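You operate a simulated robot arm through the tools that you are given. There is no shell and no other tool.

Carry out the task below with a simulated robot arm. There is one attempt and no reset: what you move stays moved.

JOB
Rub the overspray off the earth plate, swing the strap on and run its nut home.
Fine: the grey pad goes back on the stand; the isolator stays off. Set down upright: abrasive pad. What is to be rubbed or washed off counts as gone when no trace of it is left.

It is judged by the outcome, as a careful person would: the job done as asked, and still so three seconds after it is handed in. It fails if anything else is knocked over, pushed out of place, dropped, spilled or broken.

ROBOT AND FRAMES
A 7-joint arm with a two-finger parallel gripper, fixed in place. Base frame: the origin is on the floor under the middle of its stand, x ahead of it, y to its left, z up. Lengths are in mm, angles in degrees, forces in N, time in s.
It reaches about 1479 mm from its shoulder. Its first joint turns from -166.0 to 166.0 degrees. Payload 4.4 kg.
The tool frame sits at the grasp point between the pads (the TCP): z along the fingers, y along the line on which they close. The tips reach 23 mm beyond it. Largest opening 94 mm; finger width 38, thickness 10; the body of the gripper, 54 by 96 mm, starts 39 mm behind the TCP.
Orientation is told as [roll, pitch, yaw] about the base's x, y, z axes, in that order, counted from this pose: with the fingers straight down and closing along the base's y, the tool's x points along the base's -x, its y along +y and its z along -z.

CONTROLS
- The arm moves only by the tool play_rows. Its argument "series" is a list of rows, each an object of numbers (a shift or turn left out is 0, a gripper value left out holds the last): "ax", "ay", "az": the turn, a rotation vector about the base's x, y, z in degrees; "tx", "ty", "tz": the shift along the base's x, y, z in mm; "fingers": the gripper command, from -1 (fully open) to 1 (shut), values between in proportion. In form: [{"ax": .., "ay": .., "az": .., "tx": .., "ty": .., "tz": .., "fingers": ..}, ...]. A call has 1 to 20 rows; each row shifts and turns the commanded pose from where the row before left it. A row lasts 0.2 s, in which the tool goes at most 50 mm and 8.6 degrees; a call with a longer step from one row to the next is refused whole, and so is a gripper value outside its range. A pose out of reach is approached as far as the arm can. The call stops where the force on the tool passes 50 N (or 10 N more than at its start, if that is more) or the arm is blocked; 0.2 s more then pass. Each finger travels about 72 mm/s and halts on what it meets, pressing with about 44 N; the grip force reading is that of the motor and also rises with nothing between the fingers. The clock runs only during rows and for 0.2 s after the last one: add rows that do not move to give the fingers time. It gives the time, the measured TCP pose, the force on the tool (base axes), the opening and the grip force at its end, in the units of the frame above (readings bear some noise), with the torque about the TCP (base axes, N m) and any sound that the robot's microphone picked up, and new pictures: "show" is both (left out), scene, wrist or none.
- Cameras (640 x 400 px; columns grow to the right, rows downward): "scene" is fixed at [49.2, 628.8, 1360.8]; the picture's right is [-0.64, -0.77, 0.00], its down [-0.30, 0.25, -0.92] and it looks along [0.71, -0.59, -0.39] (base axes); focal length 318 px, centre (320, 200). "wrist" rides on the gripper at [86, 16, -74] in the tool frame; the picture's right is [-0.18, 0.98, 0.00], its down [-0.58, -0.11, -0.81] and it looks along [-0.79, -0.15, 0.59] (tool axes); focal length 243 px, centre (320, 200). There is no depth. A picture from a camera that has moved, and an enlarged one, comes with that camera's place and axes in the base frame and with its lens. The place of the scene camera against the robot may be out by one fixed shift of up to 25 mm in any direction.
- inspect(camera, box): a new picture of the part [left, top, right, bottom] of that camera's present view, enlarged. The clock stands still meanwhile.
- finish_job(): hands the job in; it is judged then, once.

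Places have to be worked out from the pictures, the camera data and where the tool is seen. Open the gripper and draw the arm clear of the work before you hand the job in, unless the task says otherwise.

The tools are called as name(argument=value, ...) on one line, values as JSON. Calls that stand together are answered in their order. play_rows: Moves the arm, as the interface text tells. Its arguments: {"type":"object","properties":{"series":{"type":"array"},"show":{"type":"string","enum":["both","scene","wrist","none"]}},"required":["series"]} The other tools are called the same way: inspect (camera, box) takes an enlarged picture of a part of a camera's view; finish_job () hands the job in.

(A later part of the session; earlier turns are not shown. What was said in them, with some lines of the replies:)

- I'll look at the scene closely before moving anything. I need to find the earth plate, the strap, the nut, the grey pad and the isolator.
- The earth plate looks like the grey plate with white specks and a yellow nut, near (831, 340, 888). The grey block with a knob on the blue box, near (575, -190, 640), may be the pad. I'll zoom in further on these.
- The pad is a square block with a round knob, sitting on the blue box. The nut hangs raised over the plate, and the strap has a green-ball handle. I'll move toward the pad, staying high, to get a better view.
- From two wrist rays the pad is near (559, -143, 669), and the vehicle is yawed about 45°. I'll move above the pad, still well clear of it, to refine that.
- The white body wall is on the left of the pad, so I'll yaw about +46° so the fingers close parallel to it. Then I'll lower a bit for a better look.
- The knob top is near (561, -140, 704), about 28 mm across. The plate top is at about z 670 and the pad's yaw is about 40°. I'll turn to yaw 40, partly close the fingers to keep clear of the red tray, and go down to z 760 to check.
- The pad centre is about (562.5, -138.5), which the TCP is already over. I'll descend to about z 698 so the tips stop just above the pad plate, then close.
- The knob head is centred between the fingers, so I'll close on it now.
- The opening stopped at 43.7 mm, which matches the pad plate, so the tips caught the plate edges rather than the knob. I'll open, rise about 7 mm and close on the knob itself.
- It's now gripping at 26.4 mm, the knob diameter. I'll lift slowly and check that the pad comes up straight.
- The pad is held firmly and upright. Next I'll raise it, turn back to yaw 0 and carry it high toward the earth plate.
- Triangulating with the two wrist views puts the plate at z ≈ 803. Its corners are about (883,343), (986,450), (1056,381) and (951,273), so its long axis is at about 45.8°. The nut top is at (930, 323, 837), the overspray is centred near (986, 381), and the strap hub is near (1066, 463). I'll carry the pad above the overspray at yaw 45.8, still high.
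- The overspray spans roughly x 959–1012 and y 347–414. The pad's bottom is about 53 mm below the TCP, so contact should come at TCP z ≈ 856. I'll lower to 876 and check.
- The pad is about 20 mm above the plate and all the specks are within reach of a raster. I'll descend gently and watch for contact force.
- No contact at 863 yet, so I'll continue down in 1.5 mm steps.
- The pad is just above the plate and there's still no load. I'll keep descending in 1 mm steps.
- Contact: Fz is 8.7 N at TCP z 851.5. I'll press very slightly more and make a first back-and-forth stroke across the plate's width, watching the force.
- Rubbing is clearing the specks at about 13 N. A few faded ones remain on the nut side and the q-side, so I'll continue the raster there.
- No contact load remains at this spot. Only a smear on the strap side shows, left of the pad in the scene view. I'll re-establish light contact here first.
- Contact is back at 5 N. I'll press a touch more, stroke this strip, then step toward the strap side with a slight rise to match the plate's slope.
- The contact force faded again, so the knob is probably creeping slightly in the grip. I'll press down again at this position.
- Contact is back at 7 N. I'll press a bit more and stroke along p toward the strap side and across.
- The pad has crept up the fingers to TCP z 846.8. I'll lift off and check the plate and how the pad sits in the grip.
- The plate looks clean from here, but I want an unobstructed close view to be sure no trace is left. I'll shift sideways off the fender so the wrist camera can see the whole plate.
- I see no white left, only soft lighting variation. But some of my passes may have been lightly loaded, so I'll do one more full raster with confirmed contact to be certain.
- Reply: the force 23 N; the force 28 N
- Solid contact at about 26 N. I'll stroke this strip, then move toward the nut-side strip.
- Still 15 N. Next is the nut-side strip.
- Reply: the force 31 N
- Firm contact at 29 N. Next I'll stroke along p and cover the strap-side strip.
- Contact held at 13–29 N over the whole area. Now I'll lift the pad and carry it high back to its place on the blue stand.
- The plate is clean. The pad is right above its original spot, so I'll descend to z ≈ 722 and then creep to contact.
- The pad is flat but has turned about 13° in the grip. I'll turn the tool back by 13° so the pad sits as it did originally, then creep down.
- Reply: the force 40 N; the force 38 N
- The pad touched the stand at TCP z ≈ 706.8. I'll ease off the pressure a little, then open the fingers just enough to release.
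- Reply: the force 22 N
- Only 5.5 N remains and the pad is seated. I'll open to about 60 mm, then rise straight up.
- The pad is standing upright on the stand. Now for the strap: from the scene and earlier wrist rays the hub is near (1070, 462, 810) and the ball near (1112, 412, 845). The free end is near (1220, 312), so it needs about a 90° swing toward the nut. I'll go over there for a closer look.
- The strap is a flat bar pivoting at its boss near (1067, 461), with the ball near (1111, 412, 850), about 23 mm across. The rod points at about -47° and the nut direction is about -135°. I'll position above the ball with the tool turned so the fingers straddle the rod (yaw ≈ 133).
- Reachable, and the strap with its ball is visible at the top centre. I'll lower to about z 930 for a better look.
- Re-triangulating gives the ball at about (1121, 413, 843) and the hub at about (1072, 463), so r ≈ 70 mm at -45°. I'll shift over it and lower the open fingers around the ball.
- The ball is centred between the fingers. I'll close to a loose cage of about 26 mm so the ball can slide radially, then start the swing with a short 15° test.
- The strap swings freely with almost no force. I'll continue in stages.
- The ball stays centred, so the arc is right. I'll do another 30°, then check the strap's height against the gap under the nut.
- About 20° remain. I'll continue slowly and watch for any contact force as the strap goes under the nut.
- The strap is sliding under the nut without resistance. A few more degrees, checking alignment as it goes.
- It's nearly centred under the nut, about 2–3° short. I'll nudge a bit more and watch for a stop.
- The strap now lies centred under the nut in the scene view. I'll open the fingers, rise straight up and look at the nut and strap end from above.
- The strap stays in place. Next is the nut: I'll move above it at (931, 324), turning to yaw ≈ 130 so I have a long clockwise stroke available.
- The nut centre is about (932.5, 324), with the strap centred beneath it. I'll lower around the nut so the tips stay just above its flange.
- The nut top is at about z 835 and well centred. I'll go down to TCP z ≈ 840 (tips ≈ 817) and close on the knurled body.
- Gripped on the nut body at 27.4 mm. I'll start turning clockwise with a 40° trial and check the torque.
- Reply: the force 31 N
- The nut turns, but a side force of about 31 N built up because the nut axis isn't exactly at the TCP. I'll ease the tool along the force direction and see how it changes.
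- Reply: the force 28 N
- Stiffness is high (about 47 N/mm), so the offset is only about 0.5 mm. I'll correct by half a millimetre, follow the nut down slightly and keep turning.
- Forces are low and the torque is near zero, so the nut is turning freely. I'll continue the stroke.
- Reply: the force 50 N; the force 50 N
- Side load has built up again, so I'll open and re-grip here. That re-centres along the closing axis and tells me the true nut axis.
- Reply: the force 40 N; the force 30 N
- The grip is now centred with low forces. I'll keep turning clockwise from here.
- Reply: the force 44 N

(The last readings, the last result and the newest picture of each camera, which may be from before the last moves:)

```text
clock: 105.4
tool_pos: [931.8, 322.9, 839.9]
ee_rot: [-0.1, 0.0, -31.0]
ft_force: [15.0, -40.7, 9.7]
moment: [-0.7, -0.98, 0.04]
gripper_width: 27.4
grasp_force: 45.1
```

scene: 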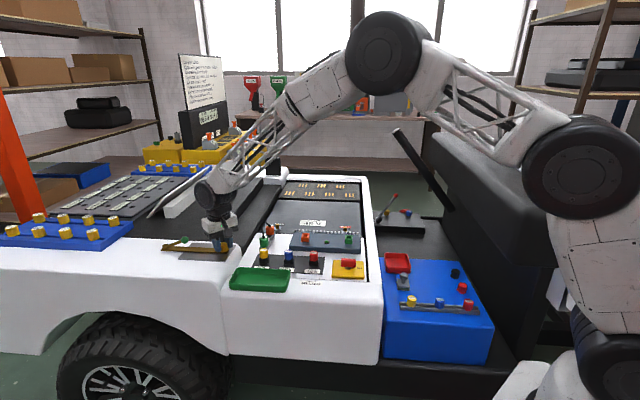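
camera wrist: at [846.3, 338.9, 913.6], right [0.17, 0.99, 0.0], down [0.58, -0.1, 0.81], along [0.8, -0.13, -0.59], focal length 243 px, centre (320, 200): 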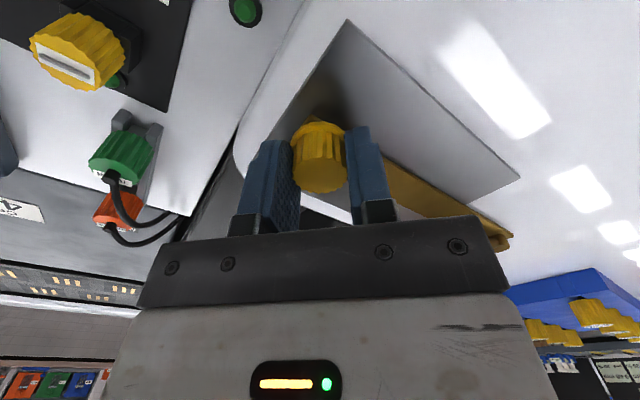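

The side force came back at 43 N, so there's an offset along the finger-width direction. I'll correct along the force and observe.

play_rows(series=[{"tx": 0.3, "ty": -1, "fingers": 1}, {}], show="none")

play_rows(series=[{"ty": -0.6, "fingers": 1}, {}], show="wrist")

inspect(camera="wrist", box=[220, 80, 420, 205])

```text
clock: 106.0
tool_pos: [933.1, 324.0, 839.8]
ee_rot: [-0.1, 0.0, -30.9]
ft_force: [19.2, -39.3, 11.6]
moment: [-1.1, 0.0, 0.0]
gripper_width: 27.0
grasp_force: 45.1
```

```text
clock: 106.6
tool_pos: [931.7, 322.7, 838.8]
ee_rot: [-0.1, -0.1, -30.9]
ft_force: [31.8, -28.0, 10.3]
moment: [-0.96, -0.35, -0.03]
gripper_width: 27.1
grasp_force: 45.0
camera wrist: at [867.6, 382.3, 914.1], right [0.66, 0.75, 0.0], down [0.44, -0.39, 0.81], along [0.6, -0.53, -0.59], focal length 243 px, centre (320, 200)
```

wrist: 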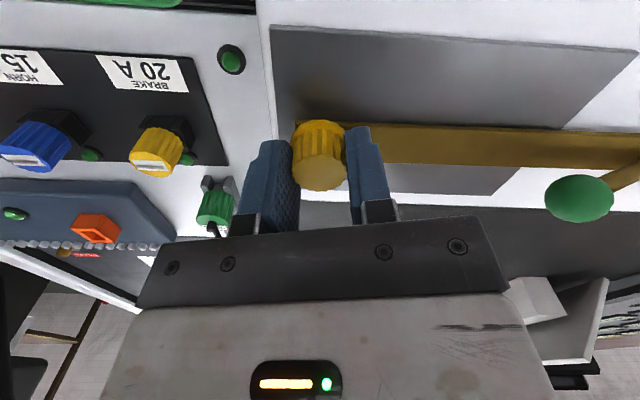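

```text
3.20 times, centred on (320, 142) of wrist
camera zoom: at [867.6, 382.3, 914.1], right [0.66, 0.75, 0.0], down [0.44, -0.39, 0.81], along [0.6, -0.53, -0.59], focal length 776 px, centre (320, 384)
```

zoom: 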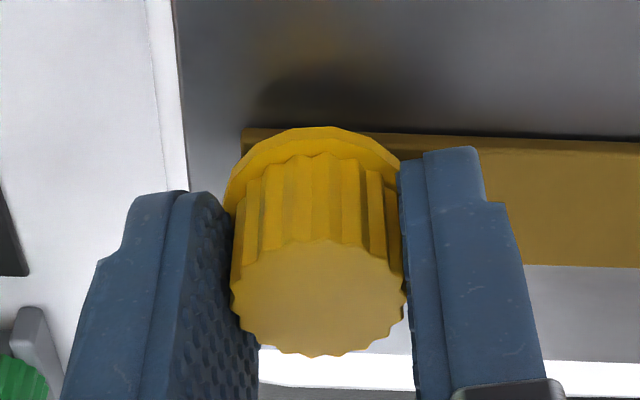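

From the force pattern and the image, the nut axis sits about (-0.9, +1.6) mm from my current command. I'll open, shift there, re-grip and check that the side force disappears.

play_rows(series=[{"fingers": 0.15}, {"fingers": 0.15}, {"tx": -0.9, "ty": 1.6}, {"fingers": 1}, {"fingers": 1}, {"fingers": 1}, {}], show="none")

```text
clock: 108.2
tool_pos: [930.6, 324.5, 838.2]
ee_rot: [-0.2, 0.1, -30.9]
ft_force: [-21.1, -14.1, 3.6]
moment: [0.32, 0.15, -0.04]
gripper_width: 27.6
grasp_force: 45.8
```

The force is modest now at about 25 N. I've turned about 160° so far, so I'll open, rise a little and check how far the nut has come down.

play_rows(series=[{"fingers": 0.15}, {"fingers": -0.1}, {"tz": 15}, {"tz": 40}, {}], show="wrist")

inspect(camera="scene", box=[200, 225, 240, 255])

inspect(camera="wrist", box=[220, 20, 420, 145])

```text
clock: 109.4
tool_pos: [933.9, 325.4, 894.5]
ee_rot: [-0.1, -0.1, -30.8]
ft_force: [-0.5, 0.8, 0.4]
moment: [0.0, 0.01, 0.03]
gripper_width: 51.7
grasp_force: 0.1
camera wrist: at [867.7, 383.9, 969.5], right [0.66, 0.75, 0.0], down [0.44, -0.39, 0.81], along [0.6, -0.53, -0.59], focal length 243 px, centre (320, 200)
```

wrist: 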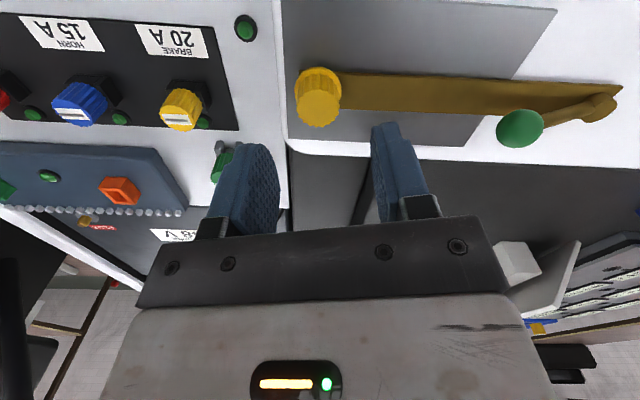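

```text
13.33 times, centred on (220, 240) of scene
camera zoom: at [49.2, 628.8, 1360.8], right [-0.64, -0.77, 0.0], down [-0.3, 0.25, -0.92], along [0.71, -0.59, -0.39], focal length 4245 px, centre (1653, -333)
```

zoom: 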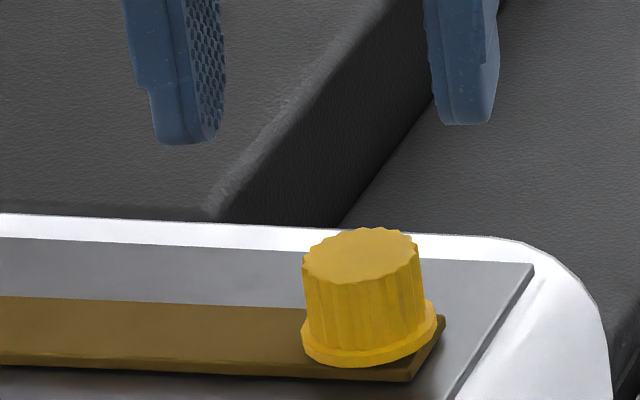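

```text
3.20 times, centred on (320, 82) of wrist
camera zoom: at [867.7, 383.9, 969.5], right [0.66, 0.75, 0.0], down [0.44, -0.39, 0.81], along [0.6, -0.53, -0.59], focal length 776 px, centre (320, 576)
```

zoom: 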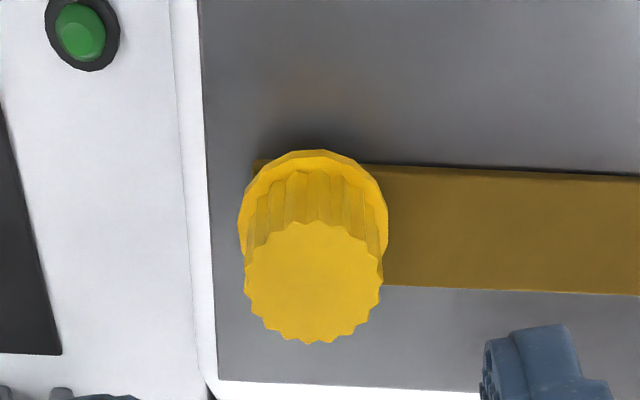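

The nut has come down about 1.2 mm in 160°. By the camera the nut axis is about (0, -1.5) mm from the present command, so I'll apply that. Then I'll turn back to yaw 129 with the fingers open and check alignment from that side too.

play_rows(series=[{"ty": -1.5, "az": 8.4, "fingers": -0.1}, {"az": 8.4}, {"az": 8.4}, {"az": 8.4}, {"az": 8.4}, {"az": 8.4}, {"az": 8.4}, {"az": 8.4}, {"az": 8.4}, {"az": 8.4}, {"az": 8.4}, {"az": 8.4}, {"az": 8.4}, {"az": 8.4}, {"az": 8.4}, {"az": 8.4}, {"az": 8.4}, {"az": 8.4}, {"az": 8.8}, {}], show="wrist")

inspect(camera="wrist", box=[220, 20, 420, 145])

```text
refused: row 19 steps farther than a row can; nothing moved
```

```text
3.20 times, centred on (320, 82) of wrist
camera zoom: at [867.7, 383.9, 969.5], right [0.66, 0.75, 0.0], down [0.44, -0.39, 0.81], along [0.6, -0.53, -0.59], focal length 776 px, centre (320, 576)
```

zoom: 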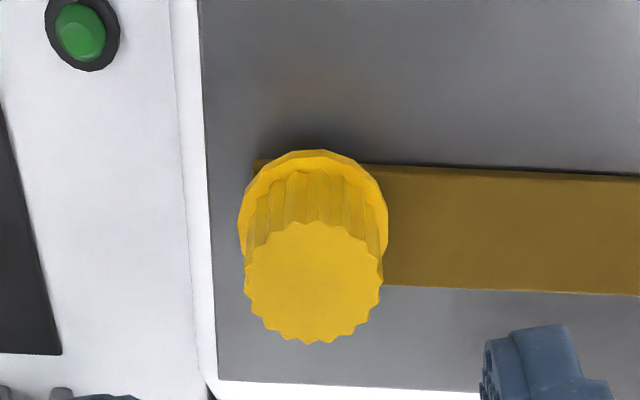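

That call was refused because one row exceeded the 8.6° limit, so I'm repeating it with valid steps.

play_rows(series=[{"ty": -1.5, "az": 8.4, "fingers": -0.1}, {"az": 8.4}, {"az": 8.4}, {"az": 8.4}, {"az": 8.4}, {"az": 8.4}, {"az": 8.4}, {"az": 8.4}, {"az": 8.4}, {"az": 8.4}, {"az": 8.4}, {"az": 8.4}, {"az": 8.4}, {"az": 8.4}, {"az": 8.4}, {"az": 8.4}, {"az": 8.4}, {"az": 8.4}, {"az": 8.4}, {}], show="wrist")

inspect(camera="wrist", box=[220, 20, 420, 145])

```text
clock: 113.6
tool_pos: [931.4, 323.7, 894.3]
ee_rot: [0.0, -0.1, 128.9]
ft_force: [0.8, 0.1, -0.3]
moment: [0.01, 0.03, 0.0]
gripper_width: 51.6
grasp_force: 0.0
camera wrist: at [973.4, 247.1, 968.8], right [-0.88, -0.47, 0.0], down [-0.28, 0.52, 0.81], along [-0.38, 0.71, -0.59], focal length 243 px, centre (320, 200)
```

wrist: 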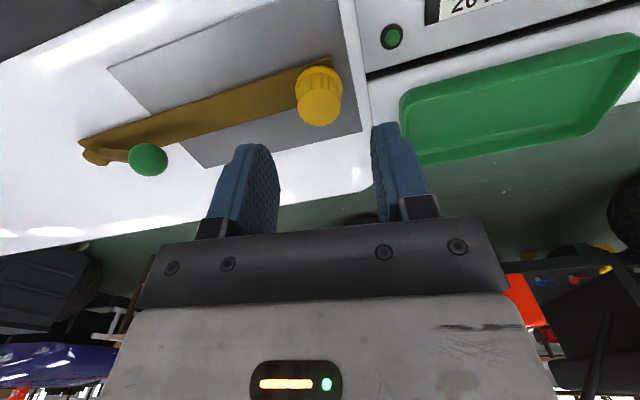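

```text
3.20 times, centred on (320, 82) of wrist
camera zoom: at [973.4, 247.1, 968.8], right [-0.88, -0.47, 0.0], down [-0.28, 0.52, 0.81], along [-0.38, 0.71, -0.59], focal length 776 px, centre (320, 576)
```

zoom: 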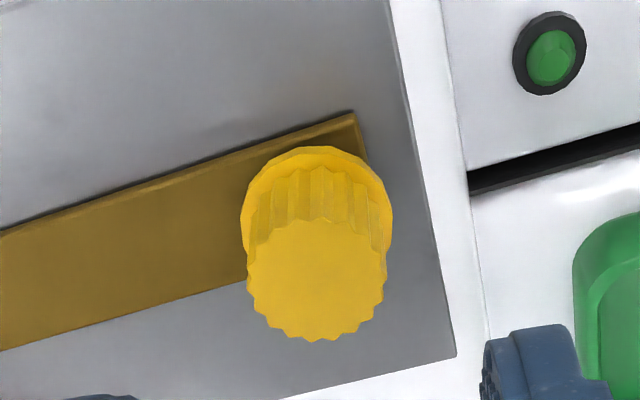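

Comparing both views, the nut axis is within about 0.35 mm of my command. I'll apply the (0.2, 0.3) correction, lower, grip and turn in checked increments.

play_rows(series=[{"tx": 0.2, "ty": 0.3, "tz": -40, "fingers": -0.1}, {"tz": -12}, {"tz": -4}, {"fingers": 0.3}, {"fingers": 1}, {"fingers": 1}, {"fingers": 1}, {}], show="none")

play_rows(series=[{"az": -8, "tz": -0.05, "fingers": 1}, {"az": -8, "tz": -0.05}, {"az": -8, "tz": -0.05}, {"az": -8, "tz": -0.05}, {}], show="none")

```text
clock: 115.4
tool_pos: [932.0, 323.6, 837.8]
ee_rot: [0.0, 0.0, 128.6]
ft_force: [-4.1, -2.9, -2.6]
moment: [0.14, -0.46, 0.02]
gripper_width: 27.2
grasp_force: 45.1
```

```text
clock: 116.6
tool_pos: [931.6, 325.1, 837.1]
ee_rot: [0.0, 0.0, 96.6]
ft_force: [7.9, 28.7, -10.5]
moment: [0.18, 0.39, 0.05]
gripper_width: 27.6
grasp_force: 45.3
```

The grip force is small and a modest +y force appeared. I'll ease toward it a little and keep turning.

play_rows(series=[{"tx": 0.1, "ty": 0.5, "tz": -0.1, "fingers": 1}, {"az": -8, "tz": -0.05}, {"az": -8, "tz": -0.05}, {"az": -8, "tz": -0.05}, {"az": -8, "tz": -0.05}, {}], show="none")

```text
clock: 118.0
tool_pos: [931.9, 323.2, 838.1]
ee_rot: [0.0, 0.0, 64.6]
ft_force: [5.9, 19.9, 4.4]
moment: [0.22, 0.38, 0.0]
gripper_width: 27.5
grasp_force: 45.0
```

play_rows(series=[{"ty": 0.4, "fingers": 1}, {"az": -8, "tz": -0.05}, {"az": -8, "tz": -0.05}, {"az": -8, "tz": -0.05}, {"az": -8, "tz": -0.05}, {}], show="none")

```text
clock: 119.4
tool_pos: [931.9, 324.3, 836.7]
ee_rot: [0.0, 0.0, 32.6]
ft_force: [19.3, -3.4, 10.9]
moment: [0.39, -0.07, -0.03]
gripper_width: 27.2
grasp_force: 45.3
```

The forces are manageable. I'll continue the stroke with a small x correction.

play_rows(series=[{"tx": 0.4, "fingers": 1}, {"az": -8, "tz": -0.05}, {"az": -8, "tz": -0.05}, {"az": -8, "tz": -0.05}, {"az": -8, "tz": -0.05}, {}], show="none")

```text
clock: 120.8
tool_pos: [931.8, 324.0, 836.7]
ee_rot: [0.0, -0.1, 0.6]
ft_force: [12.7, -21.0, 27.8]
moment: [-0.75, 0.25, -0.03]
gripper_width: 27.4
grasp_force: 44.9
```

play_rows(series=[{"tx": 0.2, "ty": -0.6, "tz": 0.3, "fingers": 1}, {"az": -8}, {"az": -8}, {"az": -8}, {"az": -8}, {}], show="none")

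```text
clock: 122.2
tool_pos: [932.3, 323.7, 837.5]
ee_rot: [0.0, 0.0, -31.5]
ft_force: [2.9, -31.0, 29.5]
moment: [-0.24, -0.12, 0.01]
gripper_width: 27.4
grasp_force: 44.7
```

play_rows(series=[{"tx": 0.1, "ty": -0.7, "tz": 0.5, "fingers": 1}, {"az": -8}, {"az": -8}, {"az": -8}, {"az": -8}, {}], show="both")

inspect(camera="scene", box=[200, 225, 240, 255])

```text
clock: 123.6
tool_pos: [931.5, 324.4, 836.3]
ee_rot: [0.0, 0.0, -63.3]
ft_force: [-10.2, -9.1, 19.9]
moment: [0.64, 0.06, -0.01]
gripper_width: 27.3
grasp_force: 45.1
camera wrist: at [908.7, 408.8, 911.9], right [0.96, 0.28, 0.0], down [0.16, -0.57, 0.81], along [0.22, -0.77, -0.59], focal length 243 px, centre (320, 200)
```

scene: 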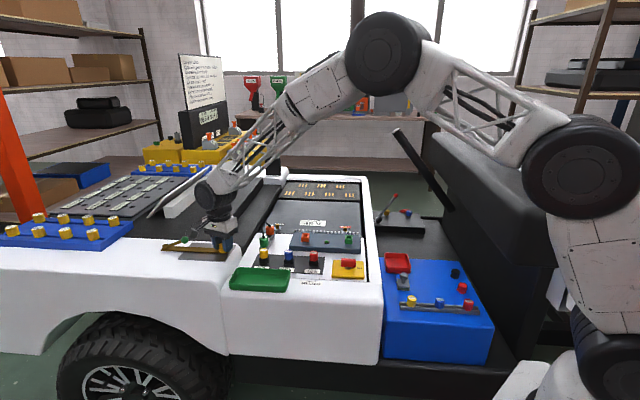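
wrist: 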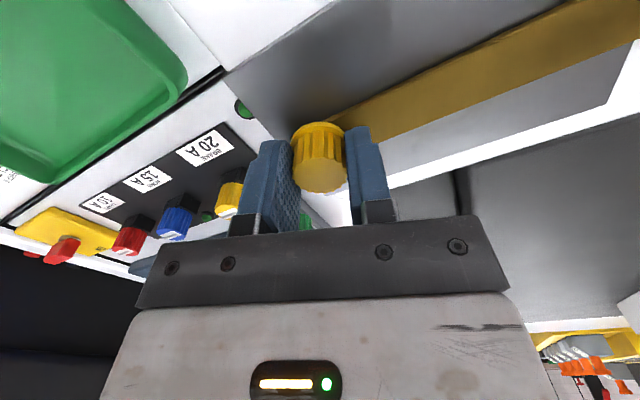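

```text
13.33 times, centred on (220, 240) of scene
camera zoom: at [49.2, 628.8, 1360.8], right [-0.64, -0.77, 0.0], down [-0.3, 0.25, -0.92], along [0.71, -0.59, -0.39], focal length 4245 px, centre (1653, -333)
```

zoom: 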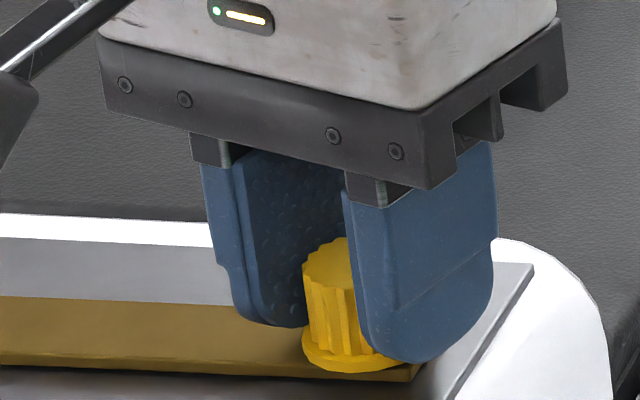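

It's still turning and descending, and yaw -63 is reachable. I'll continue.

play_rows(series=[{"tx": -0.2, "ty": -0.2, "tz": 0.1, "fingers": 1}, {"az": -8}, {"az": -8}, {"az": -8}, {"az": -8}, {}], show="none")

```text
clock: 125.0
tool_pos: [931.2, 321.6, 835.2]
ee_rot: [-0.1, 0.0, -95.4]
ft_force: [-1.4, -0.8, -6.5]
moment: [-0.13, -0.17, 0.82]
gripper_width: 27.1
grasp_force: 44.5
```

The torque jumped to 0.82 N·m, so the nut appears to have seated on the strap. I'll try a little more to confirm.

play_rows(series=[{"az": -5, "fingers": 1}, {"az": -5}, {}], show="both")

inspect(camera="scene", box=[200, 225, 240, 255])

inspect(camera="wrist", box=[220, 80, 420, 205])

```text
clock: 125.8
tool_pos: [931.9, 324.1, 837.0]
ee_rot: [0.0, 0.0, -105.2]
ft_force: [-16.0, -3.0, -3.5]
moment: [-0.05, -0.29, 0.5]
gripper_width: 27.5
grasp_force: 45.1
camera wrist: at [971.3, 402.9, 911.7], right [0.9, -0.44, 0.0], down [-0.26, -0.53, 0.81], along [-0.35, -0.72, -0.59], focal length 243 px, centre (320, 200)
```

scene: 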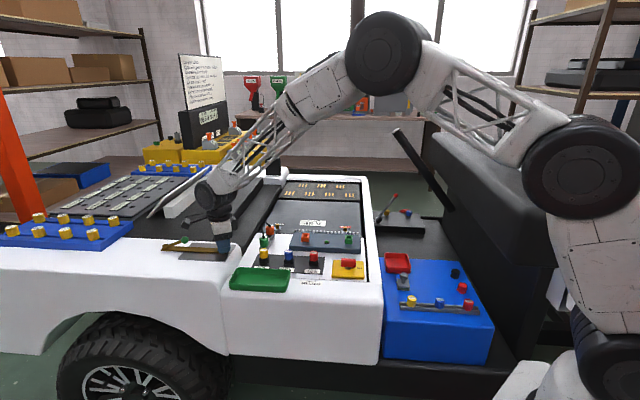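
wrist: 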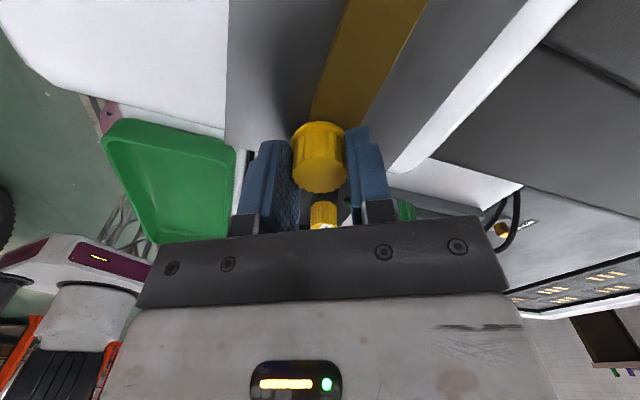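

```text
13.33 times, centred on (220, 240) of scene
camera zoom: at [49.2, 628.8, 1360.8], right [-0.64, -0.77, 0.0], down [-0.3, 0.25, -0.92], along [0.71, -0.59, -0.39], focal length 4245 px, centre (1653, -333)
```

zoom: 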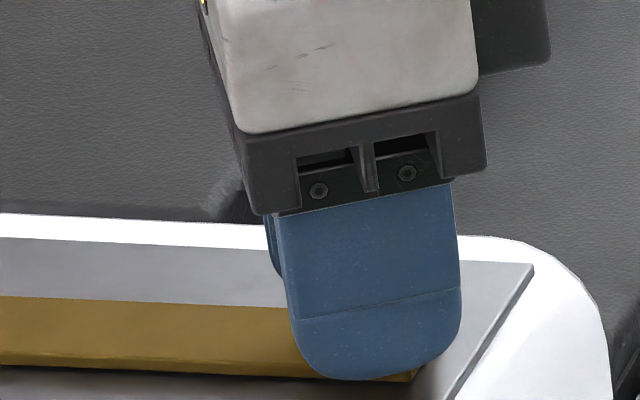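

```text
3.20 times, centred on (320, 142) of wrist
camera zoom: at [971.3, 402.9, 911.7], right [0.9, -0.44, 0.0], down [-0.26, -0.53, 0.81], along [-0.35, -0.72, -0.59], focal length 776 px, centre (320, 384)
```

zoom: 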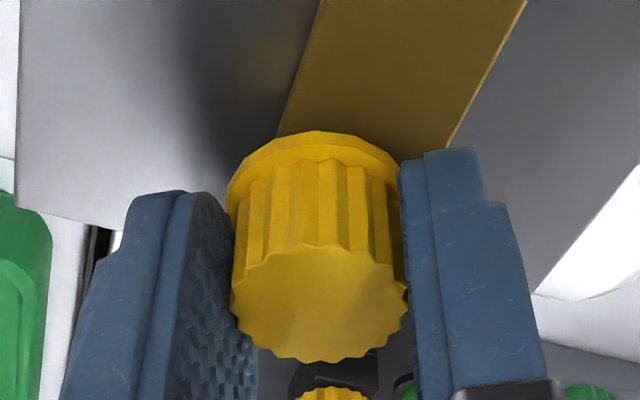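

The torque persists, so the fingers are holding against a seated nut. I'll open, rise and inspect the nut and strap.

play_rows(series=[{"fingers": 0.15}, {"fingers": -0.1}, {"tz": 15}, {"tz": 40}, {}], show="both")

inspect(camera="scene", box=[200, 225, 240, 255])

inspect(camera="wrist", box=[220, 20, 420, 145])

```text
clock: 127.0
tool_pos: [931.0, 323.4, 892.8]
ee_rot: [-0.1, 0.0, -105.3]
ft_force: [0.4, -0.2, 0.1]
moment: [0.0, -0.03, -0.03]
gripper_width: 51.7
grasp_force: 0.2
camera wrist: at [970.9, 402.7, 968.7], right [0.9, -0.44, 0.0], down [-0.26, -0.53, 0.81], along [-0.35, -0.73, -0.59], focal length 243 px, centre (320, 200)
```

scene: 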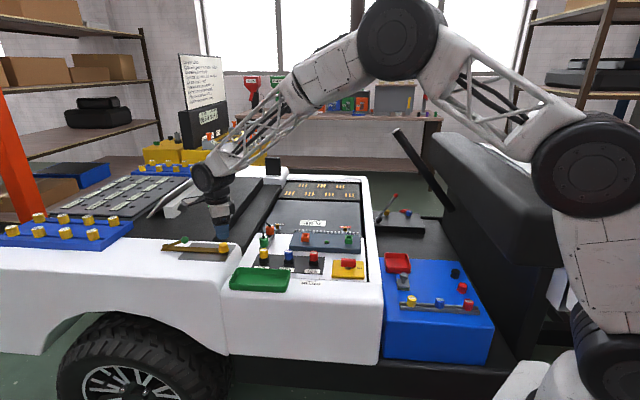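
wrist: 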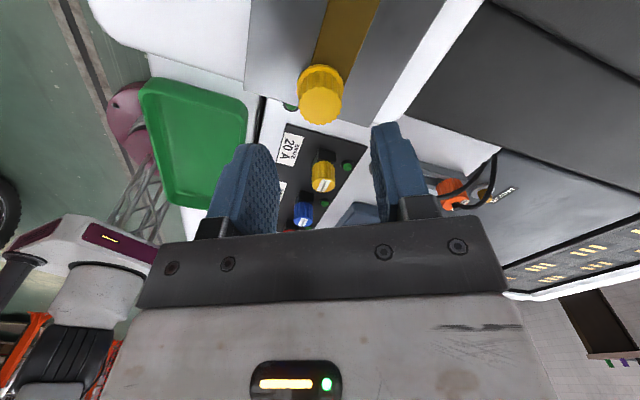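

```text
13.33 times, centred on (220, 240) of scene
camera zoom: at [49.2, 628.8, 1360.8], right [-0.64, -0.77, 0.0], down [-0.3, 0.25, -0.92], along [0.71, -0.59, -0.39], focal length 4245 px, centre (1653, -333)
```

zoom: 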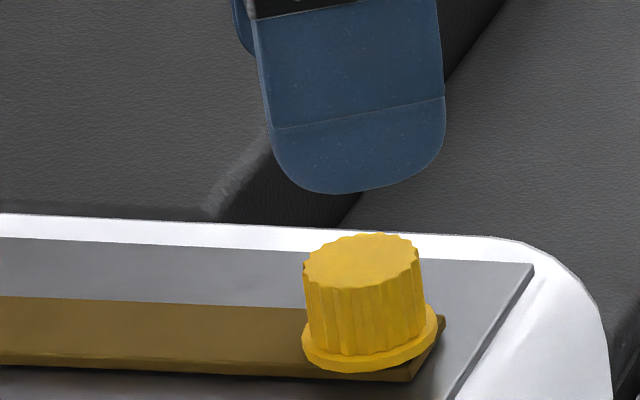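

```text
3.20 times, centred on (320, 82) of wrist
camera zoom: at [970.9, 402.7, 968.7], right [0.9, -0.44, 0.0], down [-0.26, -0.53, 0.81], along [-0.35, -0.73, -0.59], focal length 776 px, centre (320, 576)
```

zoom: 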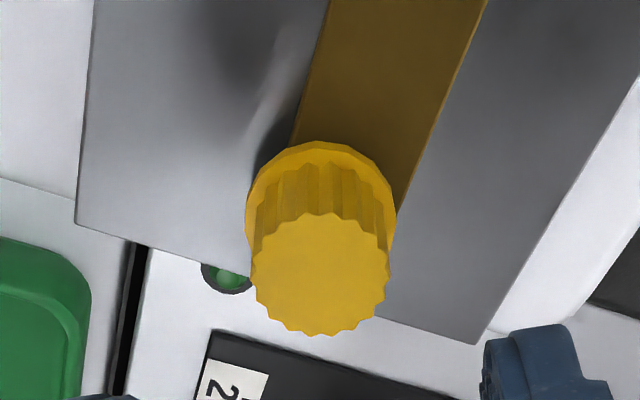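

The nut has dropped about 2.7 mm in total and looks seated on the strap. I'll confirm with one more grip and turn, where torque should appear at once if it's home.

play_rows(series=[{"az": 8.4, "fingers": -0.1}, {"az": 8.4}, {"az": 8.4}, {"az": 8.4}, {"az": 8.4}, {"az": 8.4}, {"az": 8.4}, {"az": 8.4}, {"az": 8.4}, {"az": 8.4}, {}], show="wrist")

inspect(camera="wrist", box=[220, 20, 420, 145])

```text
clock: 129.4
tool_pos: [933.2, 323.1, 892.1]
ee_rot: [0.0, -0.1, -21.2]
ft_force: [1.0, -0.3, 1.0]
moment: [-0.01, 0.01, 0.02]
gripper_width: 51.8
grasp_force: 0.0
camera wrist: at [858.8, 370.1, 966.7], right [0.53, 0.85, 0.0], down [0.5, -0.31, 0.81], along [0.68, -0.43, -0.59], focal length 243 px, centre (320, 200)
```

wrist: 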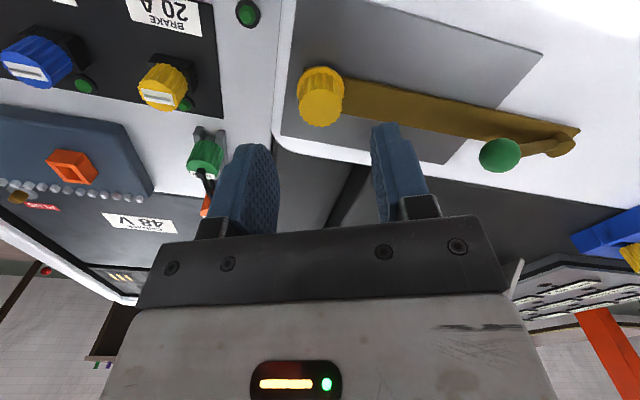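

```text
3.20 times, centred on (320, 82) of wrist
camera zoom: at [858.8, 370.1, 966.7], right [0.53, 0.85, 0.0], down [0.5, -0.31, 0.81], along [0.68, -0.43, -0.59], focal length 776 px, centre (320, 576)
```

zoom: 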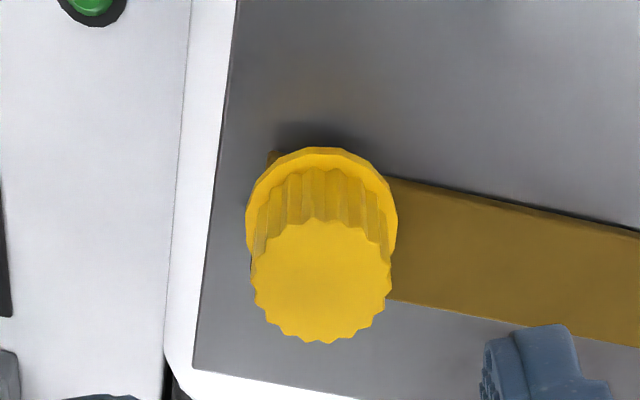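

play_rows(series=[{"tz": -40, "fingers": -0.1}, {"tz": -12}, {"tz": -4}, {"fingers": 0.3}, {"fingers": 1}, {"fingers": 1}, {"fingers": 1}, {}], show="none")

play_rows(series=[{"az": -5, "fingers": 1}, {"az": -5}, {}], show="none")

```text
clock: 131.2
tool_pos: [933.4, 323.6, 836.2]
ee_rot: [0.0, 0.0, -21.3]
ft_force: [14.2, 33.9, -10.2]
moment: [-0.25, -0.38, -0.08]
gripper_width: 27.3
grasp_force: 44.7
```

```text
clock: 132.0
tool_pos: [932.1, 323.5, 836.0]
ee_rot: [0.0, 0.0, -31.2]
ft_force: [1.5, 34.2, -5.8]
moment: [0.3, -0.01, 0.76]
gripper_width: 26.7
grasp_force: 45.1
```

Torque of 0.76 N·m came at once, so the nut is home and tight. I'll give one small final nudge, then release and rise.

play_rows(series=[{"ty": 0.8, "az": -4, "fingers": 1}, {"az": -4}, {}], show="none")

play_rows(series=[{"fingers": 0.15}, {"fingers": -0.1}, {"fingers": -0.1}, {"tz": 15}, {"tz": 40}, {"tz": 45}, {"tz": 45}, {}])

inspect(camera="scene", box=[200, 225, 240, 255])

inspect(camera="scene", box=[150, 210, 240, 265])

```text
clock: 132.8
tool_pos: [931.3, 323.3, 836.9]
ee_rot: [0.0, -0.1, -39.4]
ft_force: [5.2, 2.7, -3.9]
moment: [0.44, -0.25, 0.62]
gripper_width: 27.6
grasp_force: 45.1
```

```text
clock: 134.6
tool_pos: [932.3, 323.6, 982.1]
ee_rot: [0.1, 0.1, -39.3]
ft_force: [0.4, -0.2, -0.1]
moment: [0.02, -0.01, -0.02]
gripper_width: 51.5
grasp_force: 0.1
camera wrist: at [876.4, 391.9, 1056.1], right [0.77, 0.64, 0.0], down [0.38, -0.45, 0.81], along [0.52, -0.62, -0.59], focal length 243 px, centre (320, 200)
```

scene: 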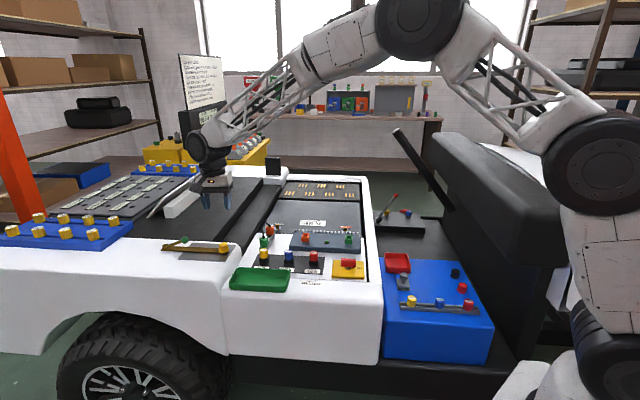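
wrist: 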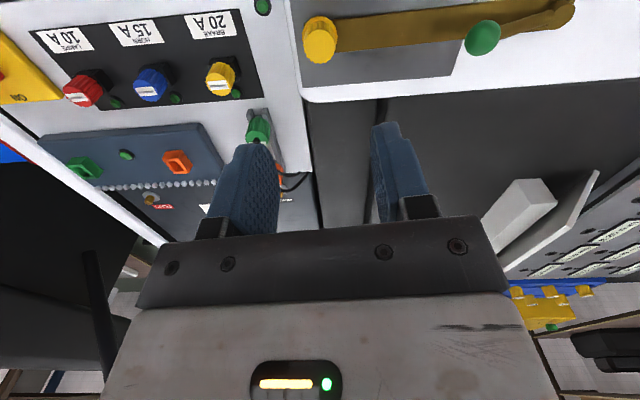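

```text
13.33 times, centred on (220, 240) of scene
camera zoom: at [49.2, 628.8, 1360.8], right [-0.64, -0.77, 0.0], down [-0.3, 0.25, -0.92], along [0.71, -0.59, -0.39], focal length 4245 px, centre (1653, -333)
```

zoom: 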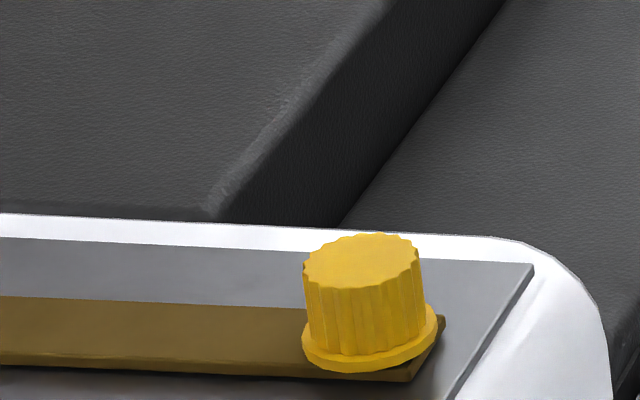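

```text
7.11 times, centred on (195, 238) of scene
camera zoom: at [49.2, 628.8, 1360.8], right [-0.64, -0.77, 0.0], down [-0.3, 0.25, -0.92], along [0.71, -0.59, -0.39], focal length 2264 px, centre (1209, -67)
```

zoom: 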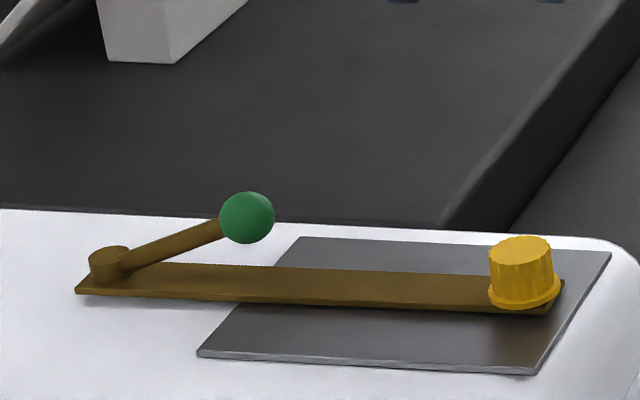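

The nut is seated and the strap is lying on the plate. I'll draw the arm back clear to its starting area with the gripper open, then do a final check.

play_rows(series=[{"tz": 45, "fingers": -0.5}, {"tz": 45}, {"tz": 40, "tx": -15}, {"tx": -45, "ty": 8, "tz": 10, "az": 8}, {"tx": -45, "ty": 8, "az": 8}, {"tx": -45, "ty": 8, "az": 8}, {"tx": -45, "ty": 8, "az": 8}, {"tx": -45, "ty": 8, "az": 7}, {"tx": -45, "ty": 8}, {"tx": -45, "ty": 8}, {"tx": -45, "ty": 8}, {"tx": -45, "ty": 8}, {"tx": -40, "ty": 10}, {"fingers": -1}, {}])

inspect(camera="scene", box=[150, 210, 240, 265])

inspect(camera="scene", box=[220, 200, 500, 340])

inspect(camera="wrist", box=[280, 160, 400, 240])

```text
clock: 137.8
tool_pos: [469.0, 407.9, 1121.4]
ee_rot: [0.0, -0.1, -0.2]
ft_force: [-0.2, 0.4, -0.5]
moment: [-0.01, 0.0, 0.0]
gripper_width: 94.1
grasp_force: 0.1
camera wrist: at [384.9, 424.5, 1195.4], right [0.19, 0.98, 0.0], down [0.58, -0.11, 0.81], along [0.79, -0.15, -0.59], focal length 243 px, centre (320, 200)
```

scene: 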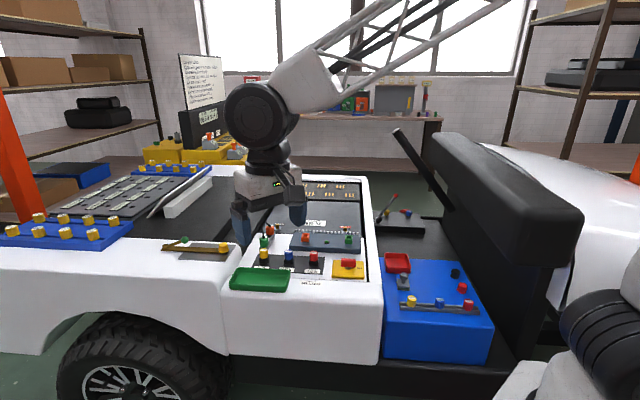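
wrist: 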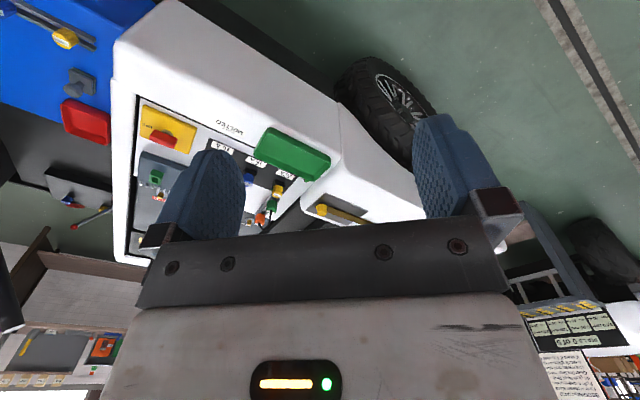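

```text
7.11 times, centred on (195, 238) of scene
camera zoom: at [49.2, 628.8, 1360.8], right [-0.64, -0.77, 0.0], down [-0.3, 0.25, -0.92], along [0.71, -0.59, -0.39], focal length 2264 px, centre (1209, -67)
```

zoom: 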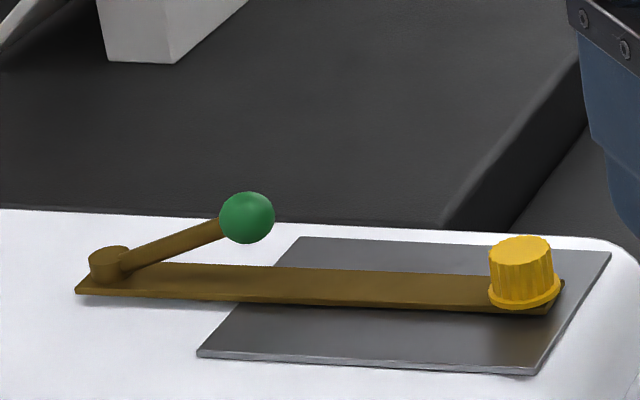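

```text
2.29 times, centred on (360, 270) of scene
camera zoom: at [49.2, 628.8, 1360.8], right [-0.64, -0.77, 0.0], down [-0.3, 0.25, -0.92], along [0.71, -0.59, -0.39], focal length 728 px, centre (229, 40)
```

zoom: 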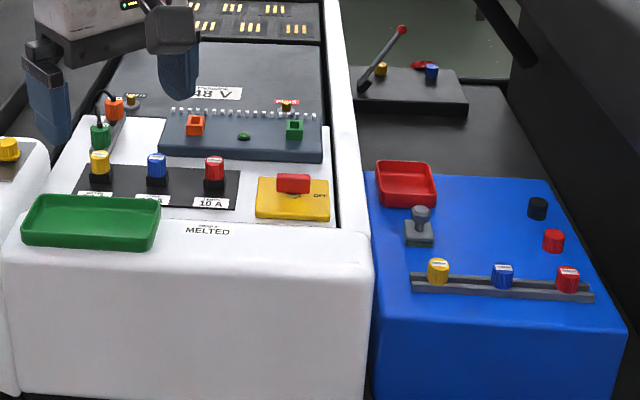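

```text
5.00 times, centred on (340, 200) of wrist
camera zoom: at [384.9, 424.5, 1195.4], right [0.19, 0.98, 0.0], down [0.58, -0.11, 0.81], along [0.79, -0.15, -0.59], focal length 1213 px, centre (220, 200)
```

zoom: 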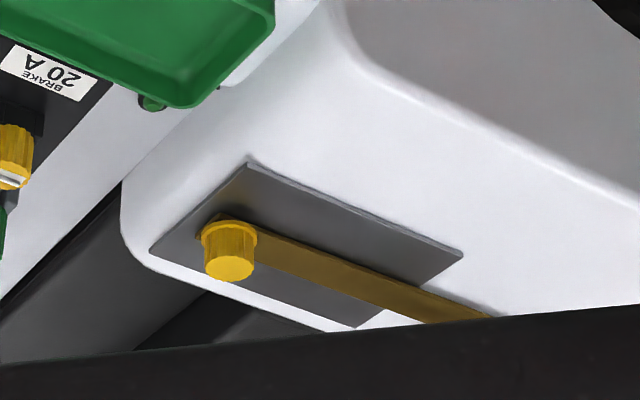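

The overspray is gone, the strap lies on the plate under the seated nut, and the grey pad stands upright on the stand. The isolator still shows OFF, nothing else has moved, and the arm is clear with the gripper open, so I'm handing in the job.

finish_job()

```text
The job is handed in.
```

The earth plate job is finished and handed in; I haven't seen a verdict on it.

- **Overspray:** I rubbed the whole plate with the grey pad and went over it again at a firm, steady pressure. No white shows in the close-up views from either camera. The strap now covers the middle of the plate, and I checked that part before swinging the strap across.
- **Strap:** It is swung about 90° onto the plate and sits centred under the nut.
- **Nut:** It took a bit over one full turn to seat on the strap. Torque rose to about 0.8 N·m and came back at once when I re-gripped, so it is home.
- **Pad:** The grey pad is back upright on the blue stand, as near as I could put it to where it started.
- **Isolator and the rest:** The isolator still shows OFF, and nothing else appears to have moved. The gripper is open and the arm is clear of the work.
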